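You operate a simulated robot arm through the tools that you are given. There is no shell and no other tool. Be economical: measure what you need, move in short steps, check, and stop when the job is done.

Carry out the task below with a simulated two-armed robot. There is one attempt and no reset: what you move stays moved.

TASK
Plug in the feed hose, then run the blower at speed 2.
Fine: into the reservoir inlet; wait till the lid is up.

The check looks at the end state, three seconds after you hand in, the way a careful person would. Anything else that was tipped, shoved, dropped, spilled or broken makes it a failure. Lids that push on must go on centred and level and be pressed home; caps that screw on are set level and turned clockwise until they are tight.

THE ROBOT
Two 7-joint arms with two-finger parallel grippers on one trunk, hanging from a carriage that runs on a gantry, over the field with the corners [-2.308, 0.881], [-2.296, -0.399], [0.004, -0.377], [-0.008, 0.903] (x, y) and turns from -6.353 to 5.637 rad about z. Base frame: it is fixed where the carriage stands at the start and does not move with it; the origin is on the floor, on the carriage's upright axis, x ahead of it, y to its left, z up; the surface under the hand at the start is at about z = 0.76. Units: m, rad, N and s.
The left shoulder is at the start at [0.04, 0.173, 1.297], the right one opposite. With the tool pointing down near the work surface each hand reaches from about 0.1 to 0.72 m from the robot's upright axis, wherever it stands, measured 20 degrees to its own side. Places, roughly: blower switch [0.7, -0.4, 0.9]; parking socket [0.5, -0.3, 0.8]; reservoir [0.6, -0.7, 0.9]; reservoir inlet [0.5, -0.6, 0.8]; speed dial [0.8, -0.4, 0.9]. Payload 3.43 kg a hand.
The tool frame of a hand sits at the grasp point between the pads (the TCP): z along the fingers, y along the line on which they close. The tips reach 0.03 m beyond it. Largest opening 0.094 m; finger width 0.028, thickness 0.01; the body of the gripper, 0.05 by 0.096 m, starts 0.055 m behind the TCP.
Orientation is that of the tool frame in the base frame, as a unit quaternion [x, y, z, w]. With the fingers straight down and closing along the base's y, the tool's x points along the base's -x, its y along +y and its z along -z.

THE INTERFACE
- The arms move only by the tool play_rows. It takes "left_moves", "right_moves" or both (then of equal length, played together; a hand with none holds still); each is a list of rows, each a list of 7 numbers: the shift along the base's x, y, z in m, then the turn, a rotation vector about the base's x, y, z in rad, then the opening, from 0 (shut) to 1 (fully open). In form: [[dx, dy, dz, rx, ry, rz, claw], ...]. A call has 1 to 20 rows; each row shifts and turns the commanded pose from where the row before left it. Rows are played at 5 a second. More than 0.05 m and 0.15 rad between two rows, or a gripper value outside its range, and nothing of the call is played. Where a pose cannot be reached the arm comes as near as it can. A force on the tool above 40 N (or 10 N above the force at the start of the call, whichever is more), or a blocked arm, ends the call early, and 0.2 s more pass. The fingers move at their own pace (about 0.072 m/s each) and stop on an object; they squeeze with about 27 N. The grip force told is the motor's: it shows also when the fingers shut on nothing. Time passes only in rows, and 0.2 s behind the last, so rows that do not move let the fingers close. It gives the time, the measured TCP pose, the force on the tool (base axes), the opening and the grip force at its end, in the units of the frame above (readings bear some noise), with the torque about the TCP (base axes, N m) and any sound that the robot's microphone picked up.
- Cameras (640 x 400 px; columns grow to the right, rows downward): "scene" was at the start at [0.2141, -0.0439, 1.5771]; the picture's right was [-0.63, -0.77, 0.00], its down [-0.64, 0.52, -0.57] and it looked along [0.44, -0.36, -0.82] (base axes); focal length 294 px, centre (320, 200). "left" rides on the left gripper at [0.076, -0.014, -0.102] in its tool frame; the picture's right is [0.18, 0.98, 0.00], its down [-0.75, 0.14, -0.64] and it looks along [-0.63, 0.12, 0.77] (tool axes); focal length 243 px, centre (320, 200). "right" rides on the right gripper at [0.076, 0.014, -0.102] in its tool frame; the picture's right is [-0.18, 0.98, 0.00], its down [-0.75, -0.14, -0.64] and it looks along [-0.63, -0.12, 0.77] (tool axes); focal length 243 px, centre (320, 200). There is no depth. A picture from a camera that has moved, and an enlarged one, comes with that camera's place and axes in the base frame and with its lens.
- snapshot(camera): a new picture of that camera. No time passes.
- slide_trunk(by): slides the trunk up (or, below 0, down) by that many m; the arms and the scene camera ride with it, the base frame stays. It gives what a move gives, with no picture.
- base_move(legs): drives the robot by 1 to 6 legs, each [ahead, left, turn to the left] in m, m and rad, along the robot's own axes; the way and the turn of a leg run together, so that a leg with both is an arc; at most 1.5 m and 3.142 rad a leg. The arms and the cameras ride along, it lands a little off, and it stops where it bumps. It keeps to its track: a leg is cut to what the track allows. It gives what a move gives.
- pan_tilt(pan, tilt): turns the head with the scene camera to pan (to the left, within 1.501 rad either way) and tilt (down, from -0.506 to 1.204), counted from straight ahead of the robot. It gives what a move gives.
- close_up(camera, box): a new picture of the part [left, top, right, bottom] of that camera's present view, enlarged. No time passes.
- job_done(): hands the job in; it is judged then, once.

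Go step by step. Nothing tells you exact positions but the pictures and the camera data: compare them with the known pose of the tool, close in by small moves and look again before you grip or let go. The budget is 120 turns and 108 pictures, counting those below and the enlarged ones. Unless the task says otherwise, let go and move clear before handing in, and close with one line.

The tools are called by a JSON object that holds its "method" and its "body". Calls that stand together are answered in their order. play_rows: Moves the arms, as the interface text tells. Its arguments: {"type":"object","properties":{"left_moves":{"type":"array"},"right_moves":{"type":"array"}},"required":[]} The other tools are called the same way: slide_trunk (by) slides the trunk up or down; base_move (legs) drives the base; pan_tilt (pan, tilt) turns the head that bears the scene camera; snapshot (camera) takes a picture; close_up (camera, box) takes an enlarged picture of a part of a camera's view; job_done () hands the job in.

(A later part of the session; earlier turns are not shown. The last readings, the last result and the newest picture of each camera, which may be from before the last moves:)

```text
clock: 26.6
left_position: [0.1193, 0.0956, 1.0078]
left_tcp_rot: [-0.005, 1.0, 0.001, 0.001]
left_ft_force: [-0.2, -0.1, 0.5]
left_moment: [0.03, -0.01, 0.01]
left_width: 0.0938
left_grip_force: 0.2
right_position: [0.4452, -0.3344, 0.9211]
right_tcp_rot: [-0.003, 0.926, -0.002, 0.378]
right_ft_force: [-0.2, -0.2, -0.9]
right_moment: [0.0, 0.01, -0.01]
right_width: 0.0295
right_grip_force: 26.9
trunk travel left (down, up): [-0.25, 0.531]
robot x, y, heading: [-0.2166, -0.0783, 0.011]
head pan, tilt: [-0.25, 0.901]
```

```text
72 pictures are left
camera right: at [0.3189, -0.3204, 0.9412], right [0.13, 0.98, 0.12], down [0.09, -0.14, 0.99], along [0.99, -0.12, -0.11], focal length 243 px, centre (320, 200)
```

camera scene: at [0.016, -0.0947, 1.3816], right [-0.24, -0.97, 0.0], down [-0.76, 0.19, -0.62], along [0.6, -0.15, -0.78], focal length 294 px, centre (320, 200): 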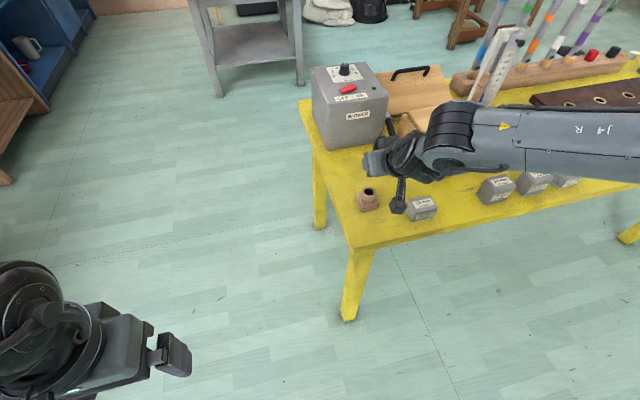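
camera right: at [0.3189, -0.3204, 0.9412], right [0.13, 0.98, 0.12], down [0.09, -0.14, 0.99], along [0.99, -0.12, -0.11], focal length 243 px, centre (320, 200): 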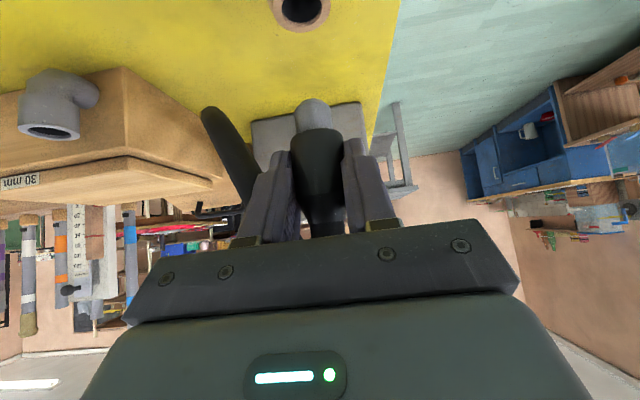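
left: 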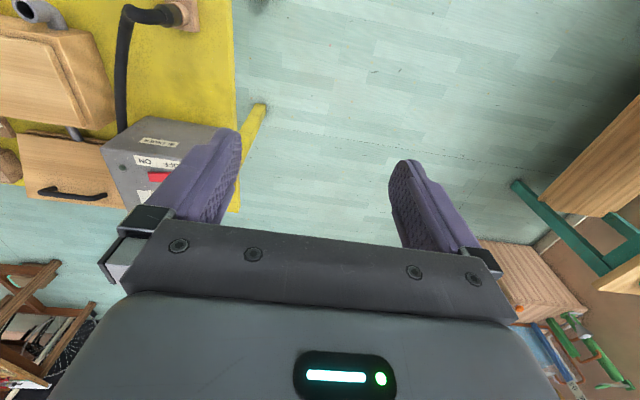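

Now I carry the plug toward the inlet, staying high.

{"method": "play_rows", "body": {"right_moves": [[0.005, -0.04, 0.003, 0, 0, 0, 0], [0.005, -0.04, 0.003, 0, 0, 0, 0], [0.005, -0.04, 0.003, 0, 0, 0, 0], [0.005, -0.04, 0.003, 0, 0, 0, 0], [0.005, -0.04, 0.003, 0, 0, 0, 0], [0.0, -0.02, 0.0, 0, 0, 0, 0], [0, 0, 0, 0, 0, 0, 0]]}}

{"method": "snapshot", "body": {"camera": "scene"}}

{"method": "snapshot", "body": {"camera": "right"}}

{"method": "snapshot", "body": {"camera": "left"}}

```text
clock: 28.2
left_position: [0.1191, 0.0964, 1.0074]
left_tcp_rot: [-0.005, 1.0, 0.001, 0.001]
left_ft_force: [0.1, -0.2, 1.2]
left_moment: [0.01, -0.01, -0.01]
left_width: 0.0943
left_grip_force: 0.0
right_position: [0.4715, -0.5536, 0.9341]
right_tcp_rot: [-0.002, 0.926, -0.002, 0.377]
right_ft_force: [-0.5, 0.1, -0.4]
right_moment: [-0.01, -0.01, 0.03]
right_width: 0.0295
right_grip_force: 27.0
trunk travel left (down, up): [-0.25, 0.531]
robot x, y, heading: [-0.2147, -0.0782, 0.006]
head pan, tilt: [-0.25, 0.901]
```

```text
71 pictures are left
camera scene: at [0.0161, -0.0946, 1.3816], right [-0.24, -0.97, 0.0], down [-0.76, 0.19, -0.62], along [0.6, -0.15, -0.78], focal length 294 px, centre (320, 200)
```

scene: 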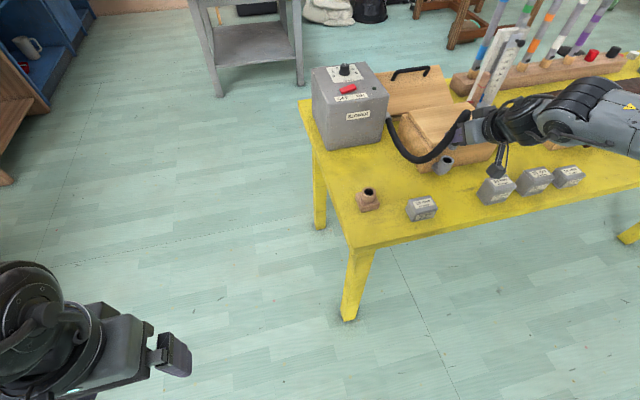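

```text
70 pictures are left
camera right: at [0.3447, -0.5398, 0.9541], right [0.13, 0.98, 0.12], down [0.09, -0.13, 0.99], along [0.99, -0.12, -0.11], focal length 243 px, centre (320, 200)
```

right: 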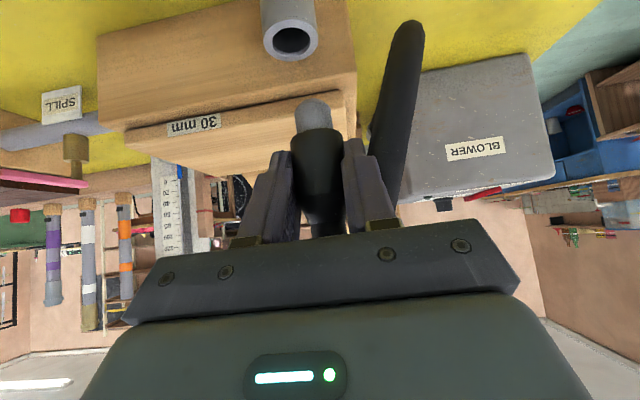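

```text
69 pictures are left
camera left: at [0.0436, 0.0806, 1.1096], right [-0.19, 0.98, 0.0], down [0.75, 0.15, 0.64], along [0.63, 0.13, -0.77], focal length 243 px, centre (320, 200)
```

left: 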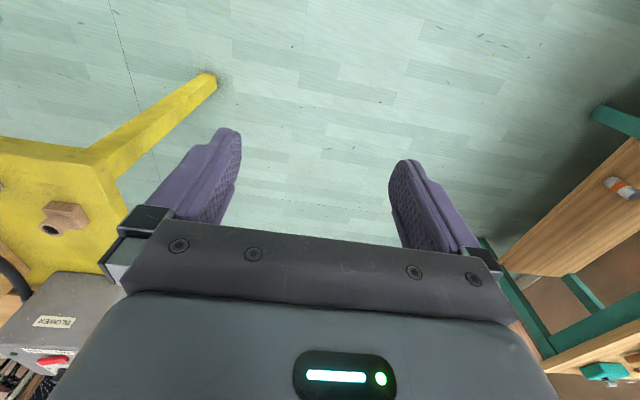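

{"method": "close_up", "body": {"camera": "right", "box": [220, 0, 400, 240]}}

{"method": "close_up", "body": {"camera": "scene", "box": [400, 90, 520, 190]}}

```text
1.67 times, centred on (310, 120) of right
camera zoom: at [0.3447, -0.5398, 0.9541], right [0.13, 0.98, 0.12], down [0.09, -0.13, 0.99], along [0.99, -0.12, -0.11], focal length 404 px, centre (337, 333)
```

zoom: 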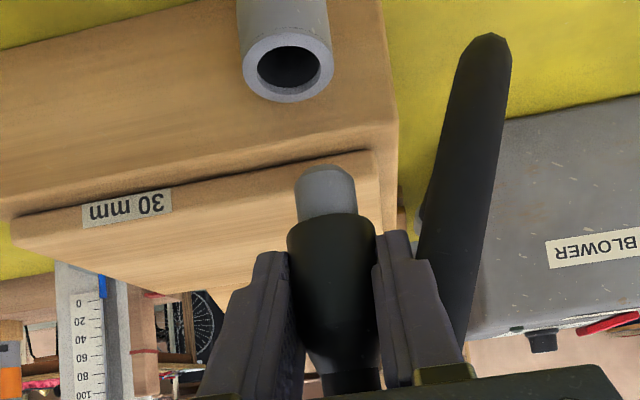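

```text
4.00 times, centred on (460, 140) of scene
camera zoom: at [0.0161, -0.0946, 1.3816], right [-0.24, -0.97, 0.0], down [-0.76, 0.19, -0.62], along [0.6, -0.15, -0.78], focal length 1178 px, centre (-240, 440)
```

zoom: 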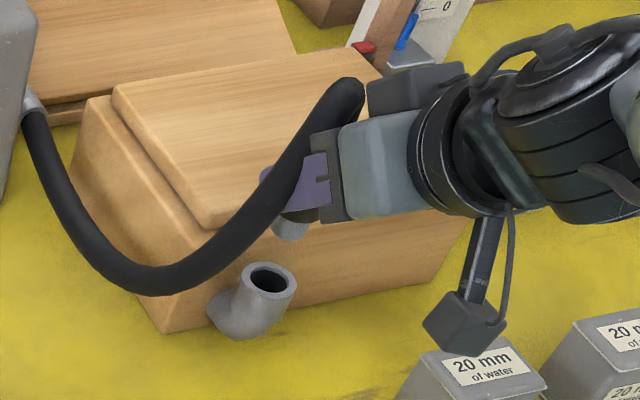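

Mouth refined to (0.486, -0.563, 0.835); spigot at (0.479, -0.553), tip z ≈ 0.885. I shift +7 mm x, -10 mm y and go down to just above the mouth.

{"method": "play_rows", "body": {"right_moves": [[0.004, -0.005, -0.01, 0, 0, 0, 0], [0.003, -0.005, -0.01, 0, 0, 0, 0], [0, 0, -0.01, 0, 0, 0, 0], [0, 0, -0.005, 0, 0, 0, 0], [0, 0, 0, 0, 0, 0, 0]]}}

{"method": "close_up", "body": {"camera": "right", "box": [220, 0, 400, 240]}}

{"method": "close_up", "body": {"camera": "scene", "box": [420, 110, 500, 180]}}

```text
clock: 29.4
left_position: [0.119, 0.0965, 1.0078]
left_tcp_rot: [-0.006, 1.0, 0.001, 0.001]
left_ft_force: [1.1, -0.4, 0.7]
left_moment: [-0.03, 0.03, 0.0]
left_width: 0.0944
left_grip_force: 0.1
right_position: [0.478, -0.5642, 0.9001]
right_tcp_rot: [-0.003, 0.926, -0.002, 0.378]
right_ft_force: [-0.2, 0.5, -0.5]
right_moment: [-0.01, 0.01, 0.02]
right_width: 0.0293
right_grip_force: 27.0
trunk travel left (down, up): [-0.25, 0.531]
robot x, y, heading: [-0.2139, -0.076, 0.003]
head pan, tilt: [-0.25, 0.901]
```

```text
1.67 times, centred on (310, 120) of right
camera zoom: at [0.3516, -0.5499, 0.9201], right [0.13, 0.98, 0.12], down [0.09, -0.13, 0.99], along [0.99, -0.12, -0.11], focal length 404 px, centre (337, 333)
```

zoom: 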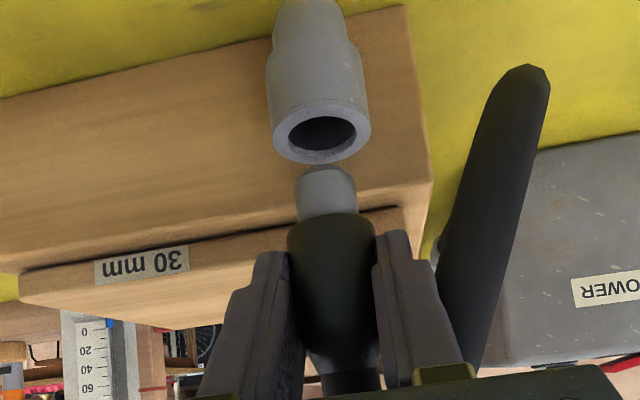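

```text
5.71 times, centred on (460, 145) of scene
camera zoom: at [0.016, -0.0948, 1.3816], right [-0.24, -0.97, 0.0], down [-0.76, 0.19, -0.62], along [0.6, -0.15, -0.78], focal length 1682 px, centre (-480, 514)
```

zoom: 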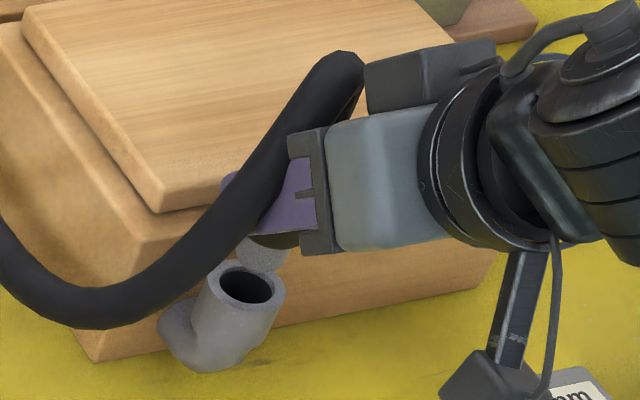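

Aligned within about 1 mm. I lower gently in 3–4 mm steps until the tip enters.

{"method": "play_rows", "body": {"right_moves": [[0, 0.0005, -0.004, 0, 0, 0, 0], [0, 0.0005, -0.004, 0, 0, 0, 0], [0, 0, -0.004, 0, 0, 0, 0], [0, 0, -0.003, 0, 0, 0, 0], [0, 0, -0.003, 0, 0, 0, 0], [0, 0, 0, 0, 0, 0, 0]]}}

{"method": "close_up", "body": {"camera": "right", "box": [220, 40, 400, 240]}}

{"method": "close_up", "body": {"camera": "scene", "box": [420, 110, 500, 180]}}

```text
clock: 30.8
left_position: [0.1177, 0.096, 1.007]
left_tcp_rot: [-0.004, 1.0, 0.001, -0.001]
left_ft_force: [1.3, 0.8, 0.0]
left_moment: [0.0, 0.02, -0.04]
left_width: 0.094
left_grip_force: 0.0
right_position: [0.4788, -0.5625, 0.8845]
right_tcp_rot: [-0.002, 0.925, -0.002, 0.379]
right_ft_force: [-5.4, 1.8, 10.2]
right_moment: [0.06, 0.14, 0.02]
right_width: 0.0297
right_grip_force: 26.3
trunk travel left (down, up): [-0.25, 0.531]
robot x, y, heading: [-0.2166, -0.0806, 0.004]
head pan, tilt: [-0.25, 0.901]
```

```text
2.00 times, centred on (310, 140) of right
camera zoom: at [0.3513, -0.5489, 0.9036], right [0.13, 0.98, 0.12], down [0.09, -0.14, 0.99], along [0.99, -0.12, -0.1], focal length 485 px, centre (340, 320)
```

zoom: 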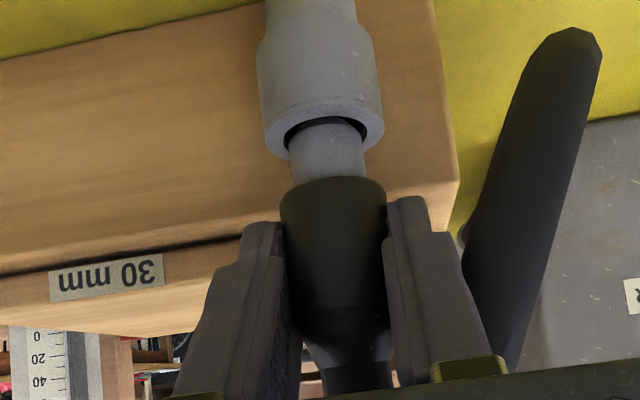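

```text
5.71 times, centred on (460, 145) of scene
camera zoom: at [0.0157, -0.095, 1.3817], right [-0.24, -0.97, 0.0], down [-0.76, 0.19, -0.62], along [0.6, -0.15, -0.78], focal length 1682 px, centre (-480, 514)
```

zoom: 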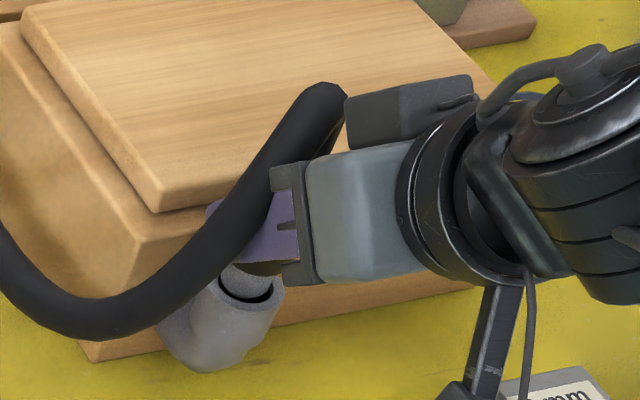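

Contact at 10 N with the spigot slightly toward +x/+y of the hole. I back up a hair, shift -1.2 mm in x and -1 mm in y and continue down.

{"method": "play_rows", "body": {"right_moves": [[-0.0005, -0.0005, 0.002, 0, 0, 0, 0], [-0.0008, -0.0006, 0, 0, 0, 0, 0], [0, 0, -0.002, 0, 0, 0, 0], [0, 0, -0.002, 0, 0, 0, 0], [0, 0, -0.002, 0, 0, 0, 0], [0, 0, 0, 0, 0, 0, 0]]}}

{"method": "close_up", "body": {"camera": "right", "box": [220, 40, 400, 240]}}

```text
clock: 32.2
left_position: [0.1204, 0.0957, 1.0082]
left_tcp_rot: [-0.005, 1.0, 0.001, 0.001]
left_ft_force: [0.0, -0.7, 0.2]
left_moment: [0.01, 0.04, 0.01]
left_width: 0.094
left_grip_force: 0.0
right_position: [0.4771, -0.5638, 0.8789]
right_tcp_rot: [-0.003, 0.926, -0.002, 0.378]
right_ft_force: [1.0, 1.7, 0.9]
right_moment: [0.06, -0.06, 0.03]
right_width: 0.0297
right_grip_force: 27.2
trunk travel left (down, up): [-0.25, 0.531]
robot x, y, heading: [-0.2132, -0.0791, -0.001]
head pan, tilt: [-0.25, 0.901]
```

```text
2.00 times, centred on (310, 140) of right
camera zoom: at [0.3505, -0.5499, 0.8987], right [0.13, 0.98, 0.12], down [0.09, -0.14, 0.99], along [0.99, -0.12, -0.11], focal length 485 px, centre (340, 320)
```

zoom: 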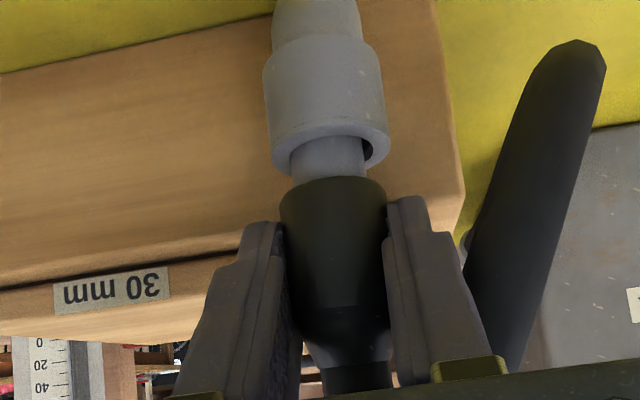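

It entered with almost no force. Now slightly over-corrected; I nudge back half a millimetre and keep lowering.

{"method": "play_rows", "body": {"right_moves": [[0.0006, 0.0006, -0.002, 0, 0, 0, 0], [0, 0, -0.003, 0, 0, 0, 0], [0, 0, -0.003, 0, 0, 0, 0], [0, 0, 0, 0, 0, 0, 0]]}}

{"method": "close_up", "body": {"camera": "right", "box": [220, 40, 400, 240]}}

```text
clock: 33.2
left_position: [0.1189, 0.0956, 1.0075]
left_tcp_rot: [-0.004, 1.0, 0.001, 0.001]
left_ft_force: [-0.5, -0.9, 0.2]
left_moment: [0.06, 0.01, -0.03]
left_width: 0.0938
left_grip_force: 0.1
right_position: [0.4777, -0.5641, 0.8713]
right_tcp_rot: [-0.002, 0.926, -0.003, 0.377]
right_ft_force: [-0.3, 0.4, 1.8]
right_moment: [0.01, -0.04, 0.02]
right_width: 0.0293
right_grip_force: 27.2
trunk travel left (down, up): [-0.25, 0.531]
robot x, y, heading: [-0.213, -0.0788, 0.004]
head pan, tilt: [-0.25, 0.901]
```

```text
2.00 times, centred on (310, 140) of right
camera zoom: at [0.3506, -0.5499, 0.8905], right [0.13, 0.98, 0.12], down [0.09, -0.13, 0.99], along [0.99, -0.12, -0.11], focal length 485 px, centre (340, 320)
```

zoom: 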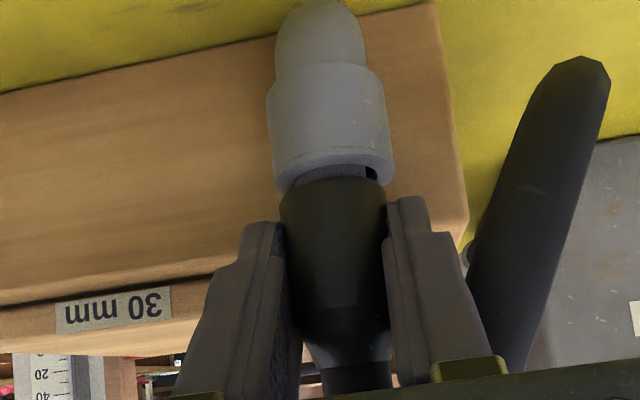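

About 5 mm left. I press home in small steps until firm resistance.

{"method": "play_rows", "body": {"right_moves": [[0, 0.0004, -0.002, 0, 0, 0, 0], [0, 0, -0.002, 0, 0, 0, 0], [0, 0, -0.002, 0, 0, 0, 0], [0, 0, -0.001, 0, 0, 0, 0], [0, 0, -0.001, 0, 0, 0, 0], [0, 0, -0.001, 0, 0, 0, 0]]}}

{"method": "close_up", "body": {"camera": "right", "box": [220, 40, 400, 240]}}

```text
clock: 34.5
left_position: [0.1171, 0.0952, 1.0065]
left_tcp_rot: [-0.004, 1.0, -0.001, 0.0]
left_ft_force: [0.9, -0.1, 0.7]
left_moment: [-0.02, -0.01, 0.0]
left_width: 0.0938
left_grip_force: 0.1
right_position: [0.4788, -0.564, 0.8666]
right_tcp_rot: [-0.002, 0.924, -0.002, 0.381]
right_ft_force: [-5.5, -2.0, 10.0]
right_moment: [0.02, 0.5, 0.13]
right_width: 0.0298
right_grip_force: 27.0
trunk travel left (down, up): [-0.25, 0.531]
robot x, y, heading: [-0.216, -0.0789, 0.007]
head pan, tilt: [-0.25, 0.901]
stopped in row 6 (right hand): the force on the tool passed its limit at 42 N (the readings are from after the stop); the commanded pose is now the measured one
```

```text
2.00 times, centred on (310, 140) of right
camera zoom: at [0.3515, -0.5499, 0.8851], right [0.13, 0.98, 0.12], down [0.08, -0.14, 0.99], along [0.99, -0.12, -0.1], focal length 485 px, centre (340, 320)
```

zoom: 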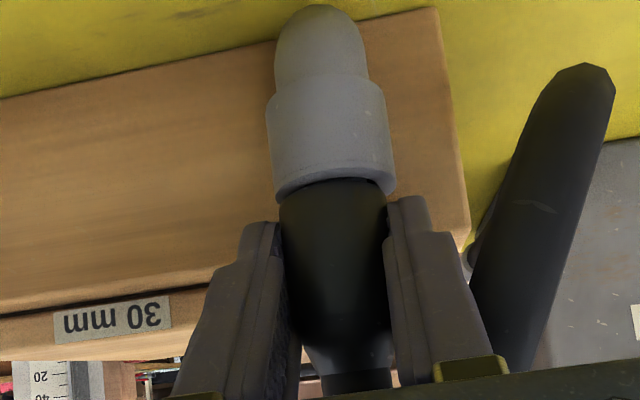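

{"method": "close_up", "body": {"camera": "right", "box": [280, 100, 350, 160]}}

{"method": "close_up", "body": {"camera": "scene", "box": [430, 135, 480, 175]}}

```text
6.67 times, centred on (315, 130) of right
camera zoom: at [0.3515, -0.5499, 0.8851], right [0.13, 0.98, 0.12], down [0.08, -0.14, 0.99], along [0.99, -0.12, -0.1], focal length 1618 px, centre (353, 667)
```

zoom: 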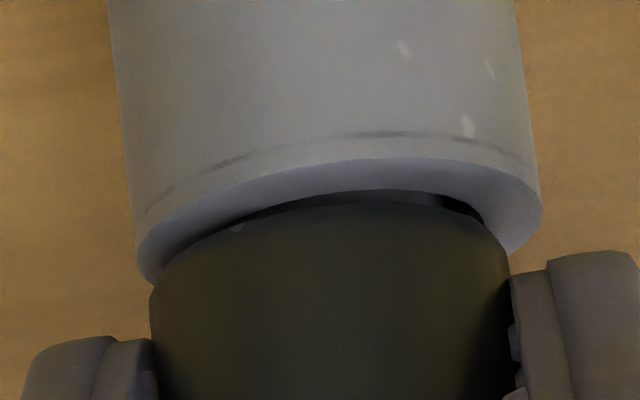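

```text
10.00 times, centred on (455, 155) of scene
camera zoom: at [0.0156, -0.0955, 1.3811], right [-0.24, -0.97, 0.0], down [-0.76, 0.19, -0.62], along [0.6, -0.15, -0.78], focal length 2944 px, centre (-1030, 650)
```

zoom: 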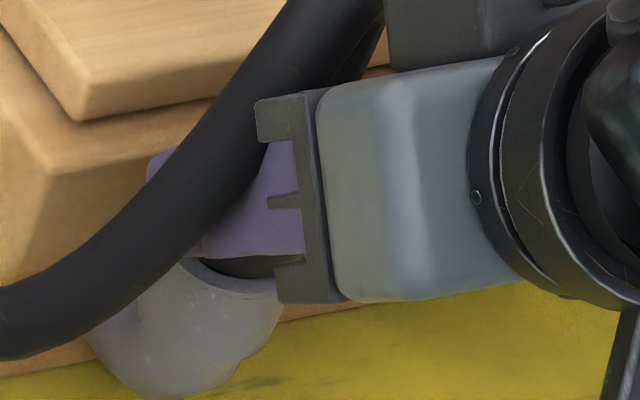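

Nearly home, with roughly a 1–2 mm gap. I press further with a small twist to overcome friction.

{"method": "play_rows", "body": {"right_moves": [[-0.0005, 0, -0.001, 0, 0, 0.04, 0], [0, 0, -0.001, 0, 0, 0.04, 0], [0, 0, -0.0005, 0, 0, -0.04, 0], [0, 0, -0.0005, 0, 0, -0.04, 0], [0, 0, -0.0005, 0, 0, -0.04, 0], [0, 0, -0.0005, 0, 0, -0.04, 0], [0, 0, 0, 0, 0, 0.04, 0], [0, 0, 0, 0, 0, 0.04, 0]]}}

{"method": "close_up", "body": {"camera": "right", "box": [280, 100, 350, 160]}}

```text
clock: 35.6
left_position: [0.118, 0.0933, 1.0065]
left_tcp_rot: [-0.004, 1.0, 0.0, 0.0]
left_ft_force: [0.0, 0.0, 0.3]
left_moment: [0.0, 0.0, 0.01]
left_width: 0.0941
left_grip_force: 0.1
right_position: [0.4786, -0.5634, 0.8672]
right_tcp_rot: [0.0, 0.923, -0.002, 0.385]
right_ft_force: [-7.4, -3.3, 9.3]
right_moment: [0.04, 0.24, -0.17]
right_width: 0.0302
right_grip_force: 27.1
trunk travel left (down, up): [-0.25, 0.531]
robot x, y, heading: [-0.2155, -0.0806, 0.004]
head pan, tilt: [-0.25, 0.901]
stopped in row 5 (right hand): the force on the tool passed its limit at 47 N (the readings are from after the stop); the commanded pose is now the measured one
```

```text
6.67 times, centred on (315, 130) of right
camera zoom: at [0.3517, -0.5486, 0.8842], right [0.13, 0.98, 0.13], down [0.07, -0.14, 0.99], along [0.99, -0.12, -0.09], focal length 1618 px, centre (353, 667)
```

zoom: 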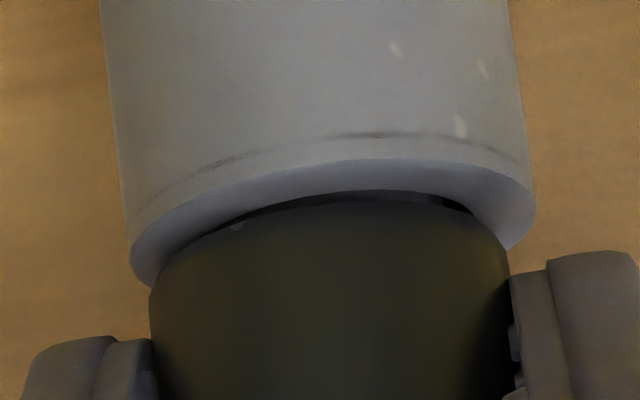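

The lowest corner of the fingertips (z ≈ 0.836) is likely touching the inlet rim. I'll open, regrip 6 mm higher and 8 mm further back, then press again.

{"method": "play_rows", "body": {"right_moves": [[0, 0, 0.0, 0, 0, 0, 0.6], [0, 0, 0, 0, 0, 0, 0.6], [-0.004, 0, 0.003, 0, 0, 0, 0.6], [-0.004, 0, 0.004, 0, 0, 0, 0.6], [0, 0, 0, 0, 0, 0, 0.6]]}}

{"method": "snapshot", "body": {"camera": "right"}}

{"method": "close_up", "body": {"camera": "right", "box": [250, 100, 380, 220]}}

```text
clock: 36.8
left_position: [0.1195, 0.096, 1.0062]
left_tcp_rot: [-0.004, 1.0, 0.0, 0.001]
left_ft_force: [0.2, -0.4, 0.4]
left_moment: [0.03, 0.0, 0.01]
left_width: 0.094
left_grip_force: 0.1
right_position: [0.4709, -0.5617, 0.8731]
right_tcp_rot: [-0.001, 0.924, 0.0, 0.383]
right_ft_force: [0.2, 0.7, -0.6]
right_moment: [-0.01, 0.0, 0.01]
right_width: 0.0564
right_grip_force: 0.0
trunk travel left (down, up): [-0.25, 0.531]
robot x, y, heading: [-0.2123, -0.0797, 0.0]
head pan, tilt: [-0.25, 0.901]
```

```text
56 pictures are left
camera right: at [0.3444, -0.5469, 0.891], right [0.13, 0.98, 0.13], down [0.08, -0.14, 0.99], along [0.99, -0.12, -0.09], focal length 243 px, centre (320, 200)
```

right: 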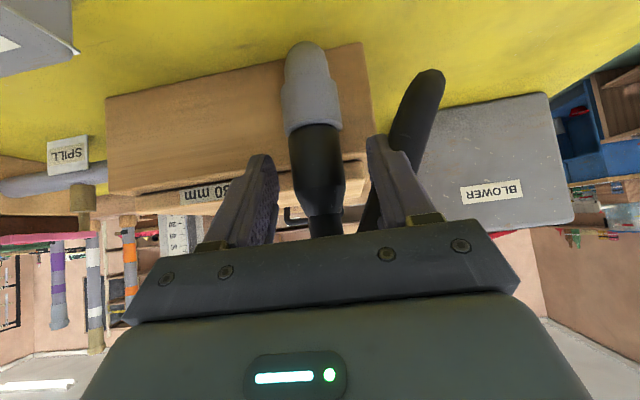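

```text
3.33 times, centred on (315, 160) of right
camera zoom: at [0.3444, -0.5469, 0.891], right [0.13, 0.98, 0.13], down [0.08, -0.14, 0.99], along [0.99, -0.12, -0.09], focal length 809 px, centre (337, 333)
```

zoom: 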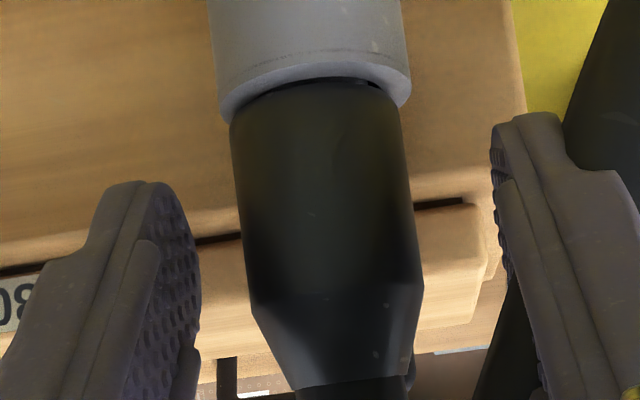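

{"method": "play_rows", "body": {"right_moves": [[0, -0.002, 0.0, 0, 0, 0, 0.6], [0, 0, 0, 0, 0, 0, 0.3], [0, 0, 0, 0, 0, 0, 0], [0, 0, 0, 0, 0, 0, 0], [0, 0, 0, 0, 0, 0, 0]]}}

{"method": "play_rows", "body": {"right_moves": [[0, 0, -0.001, 0, 0, 0, 0], [0, 0, -0.001, 0, 0, 0, 0], [0, 0, -0.001, 0, 0, 0, 0], [0, 0, -0.001, 0, 0, 0, 0], [0, 0, -0.001, 0, 0, 0, 0], [0, 0, -0.001, 0, 0, 0, 0]]}}

{"method": "close_up", "body": {"camera": "right", "box": [250, 100, 380, 220]}}

```text
clock: 38.0
left_position: [0.119, 0.0951, 1.0078]
left_tcp_rot: [-0.005, 1.0, 0.001, 0.001]
left_ft_force: [-0.4, -0.2, -0.9]
left_moment: [-0.01, 0.0, 0.0]
left_width: 0.094
left_grip_force: 0.0
right_position: [0.4711, -0.5628, 0.8718]
right_tcp_rot: [0.0, 0.924, -0.002, 0.383]
right_ft_force: [1.6, -2.0, -0.2]
right_moment: [-0.07, 0.02, -0.04]
right_width: 0.0283
right_grip_force: 27.4
trunk travel left (down, up): [-0.25, 0.531]
robot x, y, heading: [-0.2151, -0.0765, 0.007]
head pan, tilt: [-0.25, 0.901]
```

```text
clock: 39.4
left_position: [0.1192, 0.095, 1.0076]
left_tcp_rot: [-0.005, 1.0, -0.001, 0.001]
left_ft_force: [-0.8, -0.4, -0.4]
left_moment: [0.0, 0.01, -0.03]
left_width: 0.094
left_grip_force: 0.0
right_position: [0.4726, -0.5631, 0.8702]
right_tcp_rot: [-0.001, 0.923, -0.001, 0.386]
right_ft_force: [-10.5, 4.0, 30.5]
right_moment: [0.12, -0.03, 0.08]
right_width: 0.0295
right_grip_force: 27.1
trunk travel left (down, up): [-0.25, 0.531]
robot x, y, heading: [-0.2148, -0.079, 0.003]
head pan, tilt: [-0.25, 0.901]
```

```text
3.33 times, centred on (315, 160) of right
camera zoom: at [0.3461, -0.5494, 0.8873], right [0.13, 0.98, 0.13], down [0.07, -0.14, 0.99], along [0.99, -0.12, -0.09], focal length 809 px, centre (337, 333)
```

zoom: 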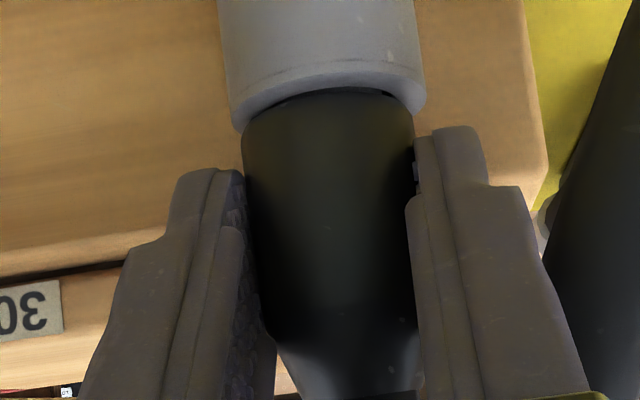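

Force is now going into the plug and the gap is shrinking. I push further, with a wiggle.

{"method": "play_rows", "body": {"right_moves": [[0, 0, -0.0005, 0, 0, 0.04, 0], [0, 0, -0.0005, 0, 0, 0.04, 0], [0, 0, -0.0005, 0, 0, -0.04, 0], [0, 0, -0.0005, 0, 0, -0.04, 0], [0, 0, -0.0005, 0, 0, -0.04, 0], [0, 0, -0.0005, 0, 0, -0.04, 0], [0, 0, 0, 0, 0, 0.04, 0], [0, 0, 0, 0, 0, 0.04, 0]]}}

{"method": "close_up", "body": {"camera": "right", "box": [280, 100, 350, 160]}}

```text
clock: 41.2
left_position: [0.1202, 0.094, 1.0073]
left_tcp_rot: [-0.004, 1.0, 0.0, 0.001]
left_ft_force: [0.4, 0.5, 0.6]
left_moment: [0.03, 0.0, -0.04]
left_width: 0.0942
left_grip_force: 0.0
right_position: [0.4737, -0.5645, 0.8663]
right_tcp_rot: [0.0, 0.923, -0.002, 0.386]
right_ft_force: [-3.1, 3.1, 24.5]
right_moment: [0.53, -0.24, -0.36]
right_width: 0.03
right_grip_force: 26.8
trunk travel left (down, up): [-0.25, 0.531]
robot x, y, heading: [-0.2144, -0.0769, -0.002]
head pan, tilt: [-0.25, 0.901]
```

```text
6.67 times, centred on (315, 130) of right
camera zoom: at [0.3473, -0.5498, 0.8838], right [0.13, 0.98, 0.13], down [0.07, -0.14, 0.99], along [0.99, -0.12, -0.09], focal length 1618 px, centre (353, 667)
```

zoom: 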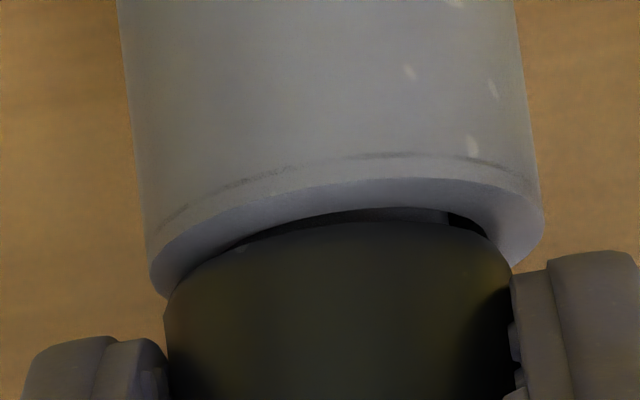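

I need to judge whether it is seated or cocked. I'll let go, back the hand off along its axis and look from several sides.

{"method": "play_rows", "body": {"right_moves": [[0, 0, 0.0, 0, 0, 0, 0.7], [0, 0, 0, 0, 0, 0, 0.8], [-0.02, 0, 0.01, 0, 0, 0, 0.8], [-0.03, 0, 0.01, 0, 0, 0, 0.8], [-0.03, -0.02, 0.0, 0, 0, 0, 0.8], [-0.03, -0.03, 0.0, 0, 0, 0, 0.8], [-0.01, -0.03, 0, 0, 0, 0, 0.8]]}}

{"method": "snapshot", "body": {"camera": "right"}}

{"method": "close_up", "body": {"camera": "scene", "box": [420, 110, 500, 180]}}

```text
clock: 42.8
left_position: [0.1186, 0.0955, 1.0075]
left_tcp_rot: [-0.005, 1.0, 0.0, 0.001]
left_ft_force: [-0.6, -0.6, -0.5]
left_moment: [-0.01, 0.0, 0.01]
left_width: 0.0942
left_grip_force: 0.1
right_position: [0.3512, -0.6427, 0.8803]
right_tcp_rot: [0.0, 0.924, -0.001, 0.383]
right_ft_force: [-0.5, -0.4, -0.1]
right_moment: [0.02, -0.01, 0.02]
right_width: 0.0751
right_grip_force: 0.1
trunk travel left (down, up): [-0.25, 0.531]
robot x, y, heading: [-0.2121, -0.0813, 0.008]
head pan, tilt: [-0.25, 0.901]
```

```text
52 pictures are left
camera right: at [0.2253, -0.629, 0.8997], right [0.13, 0.98, 0.13], down [0.08, -0.14, 0.99], along [0.99, -0.12, -0.09], focal length 243 px, centre (320, 200)
```

right: 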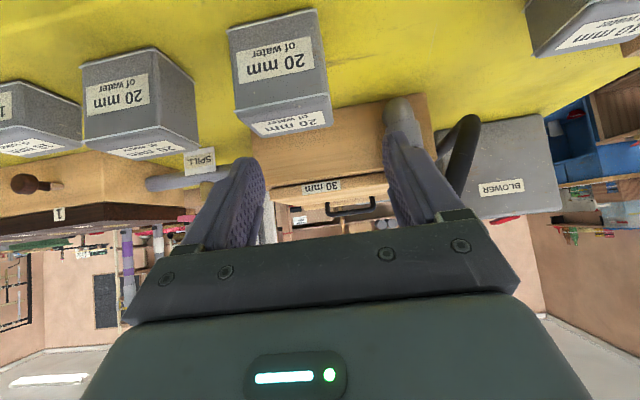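

```text
5.71 times, centred on (460, 145) of scene
camera zoom: at [0.0158, -0.0948, 1.3816], right [-0.24, -0.97, 0.0], down [-0.76, 0.19, -0.62], along [0.6, -0.15, -0.78], focal length 1682 px, centre (-480, 514)
```

zoom: 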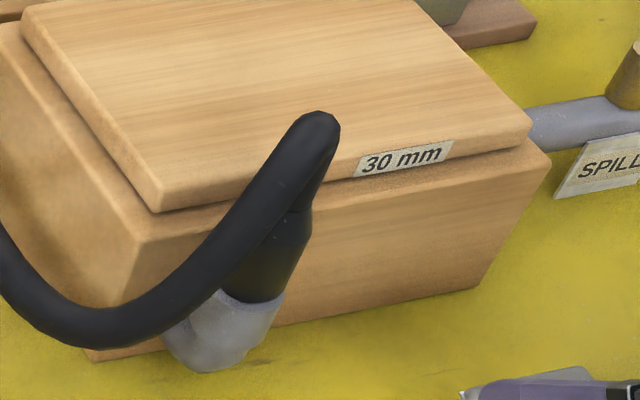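

{"method": "play_rows", "body": {"right_moves": [[-0.01, 0.03, -0.01, 0, 0, 0, 0.8], [-0.01, 0.03, -0.01, 0, 0, 0, 0.8], [0, 0.02, -0.005, 0, 0, 0, 0.8], [0, 0, 0, 0, 0, 0, 0.8]]}}

{"method": "snapshot", "body": {"camera": "right"}}

{"method": "close_up", "body": {"camera": "right", "box": [270, 90, 350, 170]}}

```text
clock: 43.8
left_position: [0.1191, 0.0939, 1.0072]
left_tcp_rot: [-0.005, 1.0, 0.0, 0.0]
left_ft_force: [-0.5, -0.1, -1.3]
left_moment: [0.0, -0.02, -0.01]
left_width: 0.0939
left_grip_force: 0.1
right_position: [0.3308, -0.561, 0.8576]
right_tcp_rot: [0.0, 0.924, -0.001, 0.383]
right_ft_force: [0.7, 0.7, 0.3]
right_moment: [0.02, 0.02, -0.01]
right_width: 0.0751
right_grip_force: 0.0
trunk travel left (down, up): [-0.25, 0.531]
robot x, y, heading: [-0.2124, -0.0823, 0.004]
head pan, tilt: [-0.25, 0.901]
```

```text
50 pictures are left
camera right: at [0.2044, -0.5469, 0.8766], right [0.13, 0.98, 0.13], down [0.08, -0.14, 0.99], along [0.99, -0.12, -0.09], focal length 243 px, centre (320, 200)
```

right: 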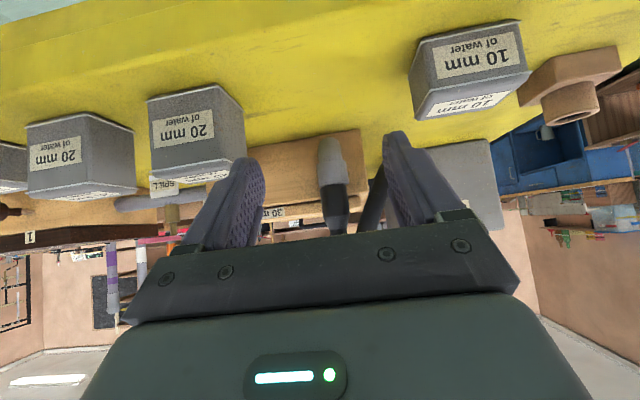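

```text
5.00 times, centred on (310, 130) of right
camera zoom: at [0.2044, -0.5469, 0.8766], right [0.13, 0.98, 0.13], down [0.08, -0.14, 0.99], along [0.99, -0.12, -0.09], focal length 1213 px, centre (370, 550)
```

zoom: 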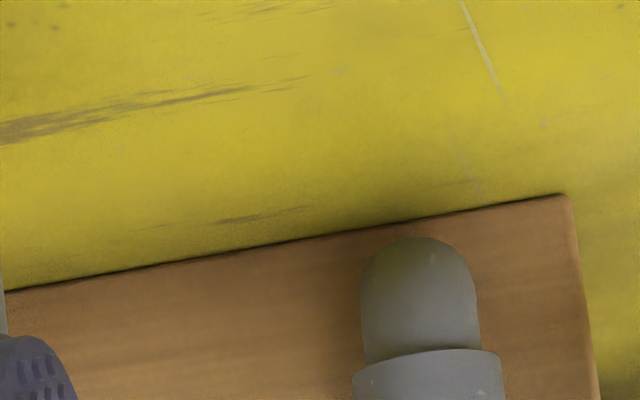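

{"method": "close_up", "body": {"camera": "right", "box": [295, 150, 375, 240]}}

{"method": "close_up", "body": {"camera": "scene", "box": [430, 130, 475, 175]}}

```text
4.44 times, centred on (335, 195) of right
camera zoom: at [0.2044, -0.5469, 0.8766], right [0.13, 0.98, 0.13], down [0.08, -0.14, 0.99], along [0.99, -0.12, -0.09], focal length 1078 px, centre (253, 222)
```

zoom: 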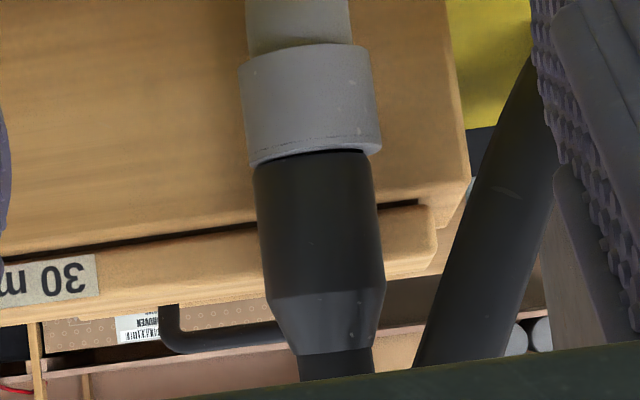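

```text
8.89 times, centred on (452, 152) of scene
camera zoom: at [0.0156, -0.095, 1.3815], right [-0.24, -0.97, 0.0], down [-0.76, 0.19, -0.62], along [0.6, -0.15, -0.78], focal length 2617 px, centre (-858, 622)
```

zoom: 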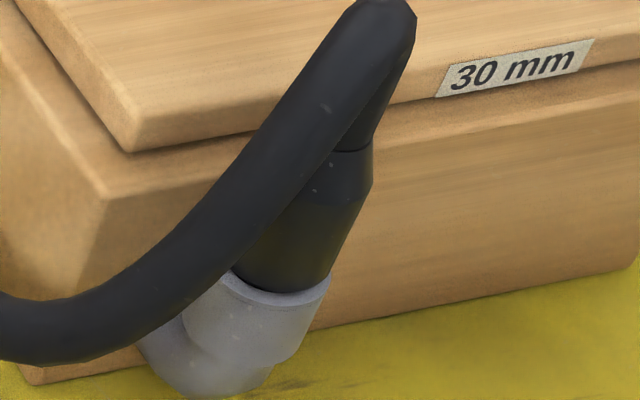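

{"method": "close_up", "body": {"camera": "right", "box": [318, 172, 346, 198]}}

```text
15.38 times, centred on (332, 185) of right
camera zoom: at [0.2044, -0.5469, 0.8766], right [0.13, 0.98, 0.13], down [0.08, -0.14, 0.99], along [0.99, -0.12, -0.09], focal length 3733 px, centre (135, 431)
```

zoom: 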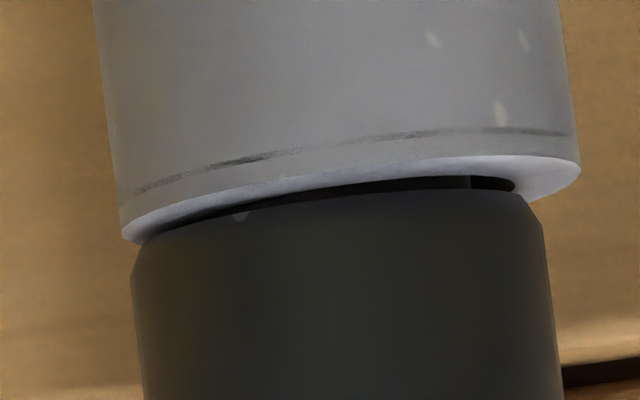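

There is a remaining gap of about 1 mm on the near side. I'll regrip as before and press with small pitch and roll rocking to walk it home.

{"method": "play_rows", "body": {"right_moves": [[0.03, 0, 0.01, 0, 0, 0, 0.8], [0.04, -0.001, 0.005, 0, 0, 0, 0.7], [0.04, -0.001, 0.0, 0, 0, 0, 0.6], [0.031, 0, 0.0, 0, 0, 0, 0.6], [0, 0, 0, 0, 0, 0, 0.6]]}}

{"method": "snapshot", "body": {"camera": "right"}}

```text
clock: 45.0
left_position: [0.117, 0.0954, 1.0091]
left_tcp_rot: [-0.004, 1.0, 0.001, 0.0]
left_ft_force: [-0.2, 0.5, -0.1]
left_moment: [0.0, 0.02, 0.01]
left_width: 0.094
left_grip_force: 0.1
right_position: [0.4741, -0.566, 0.8728]
right_tcp_rot: [0.0, 0.923, -0.001, 0.384]
right_ft_force: [-0.3, -0.3, -0.4]
right_moment: [0.01, -0.01, -0.01]
right_width: 0.0562
right_grip_force: 0.1
trunk travel left (down, up): [-0.25, 0.531]
robot x, y, heading: [-0.2154, -0.0812, 0.009]
head pan, tilt: [-0.25, 0.901]
```

```text
45 pictures are left
camera right: at [0.3466, -0.5504, 0.8915], right [0.13, 0.98, 0.13], down [0.08, -0.14, 0.99], along [0.99, -0.12, -0.09], focal length 243 px, centre (320, 200)
```

right: 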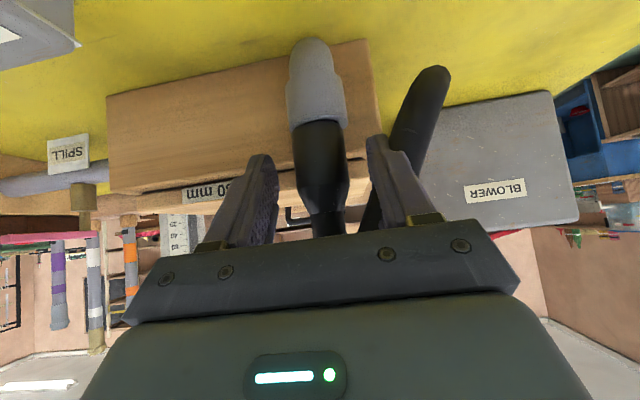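

{"method": "play_rows", "body": {"right_moves": [[0, 0, 0.002, 0, 0, 0, 0.4], [0, 0, 0, 0, 0, 0, 0], [0, 0, 0, 0, 0, 0, 0], [0, 0, 0, 0, 0, 0, 0], [0, 0, 0, 0, 0, 0, 0]]}}

{"method": "play_rows", "body": {"right_moves": [[0, 0, -0.001, 0, -0.02, 0, 0], [0, 0, -0.001, 0, -0.02, 0, 0], [0, 0, -0.001, 0, 0.02, 0, 0], [0, 0, -0.0005, 0.02, 0, 0, 0], [0, 0, -0.0005, -0.04, 0, 0, 0], [0, 0, -0.0005, 0.02, 0, 0.03, 0], [0, 0, -0.0005, 0, -0.02, 0.03, 0], [0, 0, -0.0005, 0, 0.02, -0.06, 0], [0, 0, 0, 0, 0, 0, 0]]}}

{"method": "close_up", "body": {"camera": "right", "box": [280, 100, 350, 160]}}

```text
clock: 46.2
left_position: [0.1187, 0.0967, 1.0071]
left_tcp_rot: [-0.005, 1.0, 0.001, 0.001]
left_ft_force: [-0.3, 0.5, -0.6]
left_moment: [0.0, -0.02, 0.02]
left_width: 0.094
left_grip_force: 0.0
right_position: [0.4741, -0.5653, 0.8751]
right_tcp_rot: [0.0, 0.923, -0.001, 0.384]
right_ft_force: [1.5, 1.5, -1.7]
right_moment: [-0.06, -0.02, 0.14]
right_width: 0.0283
right_grip_force: 26.7
trunk travel left (down, up): [-0.25, 0.531]
robot x, y, heading: [-0.2139, -0.0794, 0.011]
head pan, tilt: [-0.25, 0.901]
```

```text
clock: 48.2
left_position: [0.1193, 0.0963, 1.0068]
left_tcp_rot: [-0.005, 1.0, 0.0, 0.001]
left_ft_force: [-0.2, 0.4, 0.7]
left_moment: [0.02, 0.0, 0.01]
left_width: 0.0941
left_grip_force: 0.1
right_position: [0.4751, -0.5645, 0.8718]
right_tcp_rot: [0.0, 0.919, -0.001, 0.395]
right_ft_force: [-6.1, 4.5, 23.9]
right_moment: [0.16, -0.3, 0.25]
right_width: 0.0287
right_grip_force: 27.2
trunk travel left (down, up): [-0.25, 0.531]
robot x, y, heading: [-0.2153, -0.0784, 0.005]
head pan, tilt: [-0.25, 0.901]
```

```text
6.67 times, centred on (315, 130) of right
camera zoom: at [0.3478, -0.55, 0.8866], right [0.13, 0.98, 0.13], down [0.05, -0.14, 0.99], along [0.99, -0.12, -0.07], focal length 1618 px, centre (353, 667)
```

zoom: 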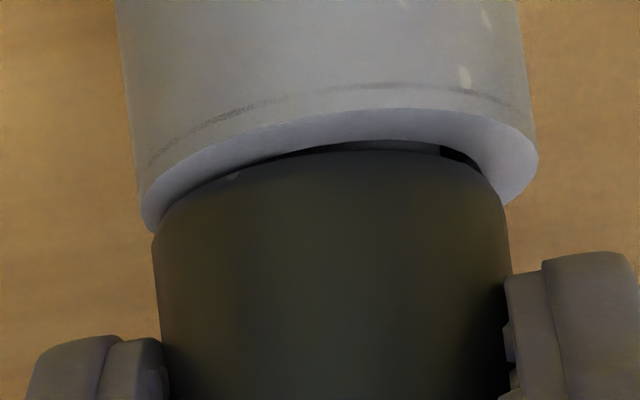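

The straight-sided grip slips before it is fully home. I'll regrip on the cone above the cuff, where the fingers can push down positively.

{"method": "play_rows", "body": {"right_moves": [[0, 0, 0.0, 0, 0.015, 0, 0.4], [0, 0, 0.003, 0, 0, 0, 0.5], [0.002, 0, 0.012, 0, 0, 0, 0.5], [0.001, 0, 0.012, 0, 0, 0, 0.5], [0, 0, 0, 0, 0, 0, 0.5]]}}

{"method": "snapshot", "body": {"camera": "right"}}

{"method": "close_up", "body": {"camera": "scene", "box": [420, 100, 500, 170]}}

```text
clock: 49.4
left_position: [0.119, 0.0955, 1.0067]
left_tcp_rot: [-0.004, 1.0, 0.0, 0.001]
left_ft_force: [-0.5, -0.6, -0.6]
left_moment: [-0.01, 0.02, 0.0]
left_width: 0.0941
left_grip_force: 0.1
right_position: [0.4747, -0.5646, 0.8967]
right_tcp_rot: [0.0, 0.922, -0.001, 0.386]
right_ft_force: [0.0, 0.1, 0.0]
right_moment: [-0.02, 0.0, 0.01]
right_width: 0.047
right_grip_force: 0.1
trunk travel left (down, up): [-0.25, 0.531]
robot x, y, heading: [-0.2128, -0.0774, 0.004]
head pan, tilt: [-0.25, 0.901]
```

```text
43 pictures are left
camera right: at [0.3482, -0.5502, 0.9139], right [0.13, 0.98, 0.13], down [0.07, -0.14, 0.99], along [0.99, -0.12, -0.09], focal length 243 px, centre (320, 200)
```

right: 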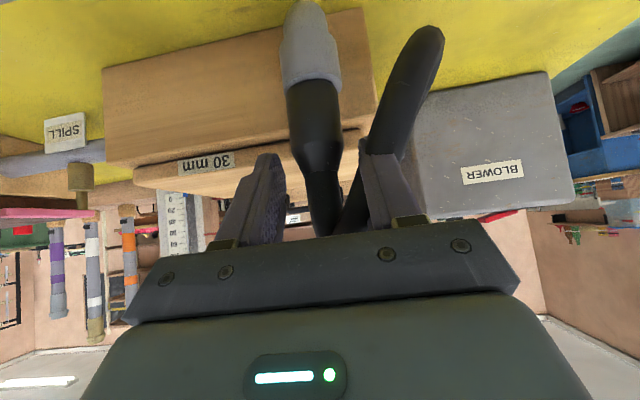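

```text
5.71 times, centred on (460, 135) of scene
camera zoom: at [0.0157, -0.0948, 1.3816], right [-0.24, -0.97, 0.0], down [-0.76, 0.19, -0.62], along [0.6, -0.15, -0.78], focal length 1682 px, centre (-480, 571)
```

zoom: 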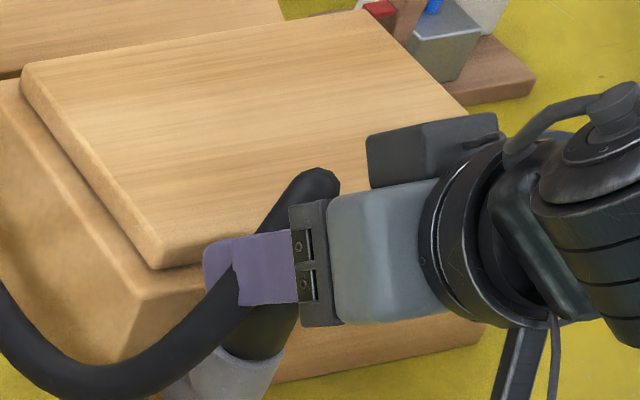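

{"method": "play_rows", "body": {"right_moves": [[0, 0, 0.0, 0, 0, 0, 0.2], [0, 0, 0, 0, 0, 0, 0], [0, 0, 0, 0, 0, 0, 0], [0, 0, 0, 0, 0, 0, 0]]}}

{"method": "close_up", "body": {"camera": "right", "box": [250, 60, 380, 240]}}

```text
clock: 50.4
left_position: [0.1186, 0.0954, 1.0076]
left_tcp_rot: [-0.005, 1.0, 0.001, 0.001]
left_ft_force: [-0.3, -0.1, 0.2]
left_moment: [0.01, 0.01, 0.02]
left_width: 0.0942
left_grip_force: 0.0
right_position: [0.4757, -0.5635, 0.8956]
right_tcp_rot: [0.0, 0.923, -0.002, 0.385]
right_ft_force: [-0.3, -0.5, -0.2]
right_moment: [-0.05, 0.04, 0.1]
right_width: 0.0253
right_grip_force: 27.2
trunk travel left (down, up): [-0.25, 0.531]
robot x, y, heading: [-0.2153, -0.0809, 0.009]
head pan, tilt: [-0.25, 0.901]
```

```text
2.22 times, centred on (315, 150) of right
camera zoom: at [0.3482, -0.5503, 0.9139], right [0.13, 0.98, 0.13], down [0.07, -0.14, 0.99], along [0.99, -0.12, -0.09], focal length 539 px, centre (331, 311)
```

zoom: 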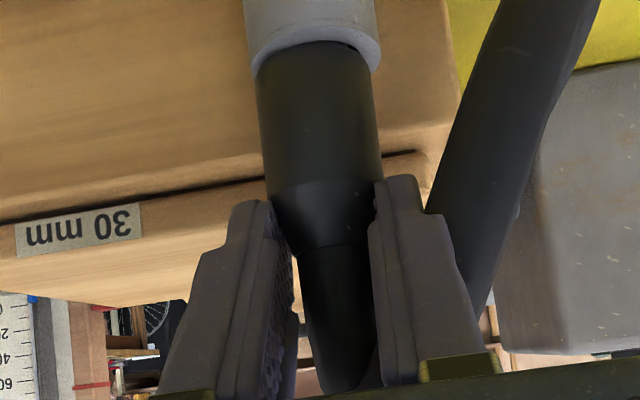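

Gripped on the cone at 25 mm. Now I press down steadily.

{"method": "play_rows", "body": {"right_moves": [[0, 0, -0.0015, 0, 0, 0, 0], [0, 0, -0.0015, 0, 0, 0, 0], [0, 0, -0.001, 0, 0, 0, 0], [0, 0, -0.001, 0, 0, 0, 0], [0, 0, -0.001, 0, 0, 0, 0], [0, 0, -0.001, 0, 0, 0, 0], [0, 0, -0.001, 0, 0, 0, 0], [0, 0, -0.001, 0, 0, 0, 0]]}}

{"method": "close_up", "body": {"camera": "right", "box": [270, 60, 360, 140]}}

```text
clock: 52.2
left_position: [0.1195, 0.0948, 1.0065]
left_tcp_rot: [-0.004, 1.0, 0.0, 0.0]
left_ft_force: [-0.1, 0.5, -0.6]
left_moment: [0.02, -0.04, 0.03]
left_width: 0.0941
left_grip_force: 0.0
right_position: [0.4762, -0.5664, 0.8906]
right_tcp_rot: [0.0, 0.921, -0.001, 0.389]
right_ft_force: [-10.0, 8.2, 30.1]
right_moment: [0.3, -0.05, 0.24]
right_width: 0.0258
right_grip_force: 26.7
trunk travel left (down, up): [-0.25, 0.531]
robot x, y, heading: [-0.2171, -0.0753, 0.002]
head pan, tilt: [-0.25, 0.901]
```

```text
5.00 times, centred on (315, 100) of right
camera zoom: at [0.3509, -0.5504, 0.9081], right [0.13, 0.98, 0.13], down [0.06, -0.14, 0.99], along [0.99, -0.12, -0.08], focal length 1213 px, centre (345, 700)
```

zoom: 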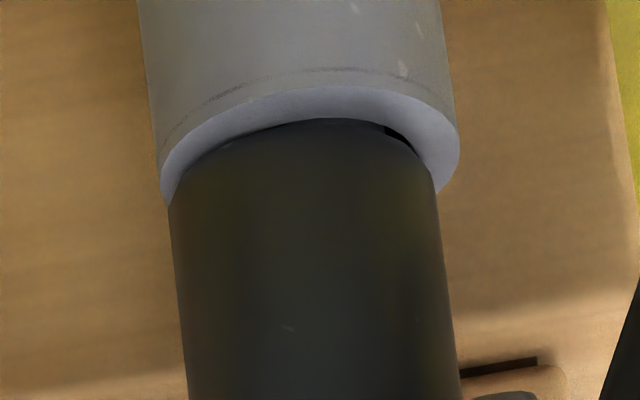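

Progress: the gap nearly closed. I relieve the side force (−x, +y) and keep pressing.

{"method": "play_rows", "body": {"right_moves": [[-0.001, 0.001, -0.0005, 0, 0, 0, 0], [-0.001, 0.001, -0.0005, 0, 0, 0, 0], [0, 0, -0.001, 0, 0, 0, 0], [0, 0, -0.001, 0, 0, 0, 0], [0, 0, -0.001, 0, 0, 0, 0], [0, 0, -0.001, 0, 0, 0, 0]]}}

{"method": "close_up", "body": {"camera": "right", "box": [270, 60, 360, 140]}}

```text
clock: 53.6
left_position: [0.1208, 0.0936, 1.008]
left_tcp_rot: [-0.004, 1.0, 0.001, 0.003]
left_ft_force: [0.0, -0.2, -0.5]
left_moment: [-0.01, 0.01, 0.0]
left_width: 0.094
left_grip_force: 0.0
right_position: [0.4784, -0.5656, 0.8895]
right_tcp_rot: [-0.001, 0.92, -0.001, 0.392]
right_ft_force: [-1.9, 0.7, 31.4]
right_moment: [0.07, -0.32, 0.18]
right_width: 0.0263
right_grip_force: 27.4
trunk travel left (down, up): [-0.25, 0.531]
robot x, y, heading: [-0.2178, -0.079, 0.009]
head pan, tilt: [-0.25, 0.901]
```

```text
5.00 times, centred on (315, 100) of right
camera zoom: at [0.3509, -0.5501, 0.9056], right [0.13, 0.98, 0.13], down [0.06, -0.14, 0.99], along [0.99, -0.12, -0.08], focal length 1213 px, centre (345, 700)
```

zoom: 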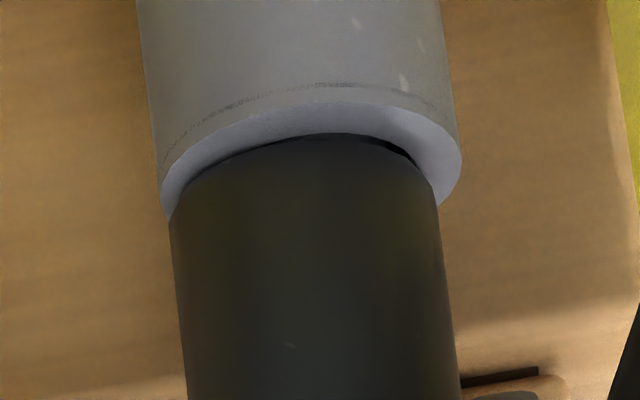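

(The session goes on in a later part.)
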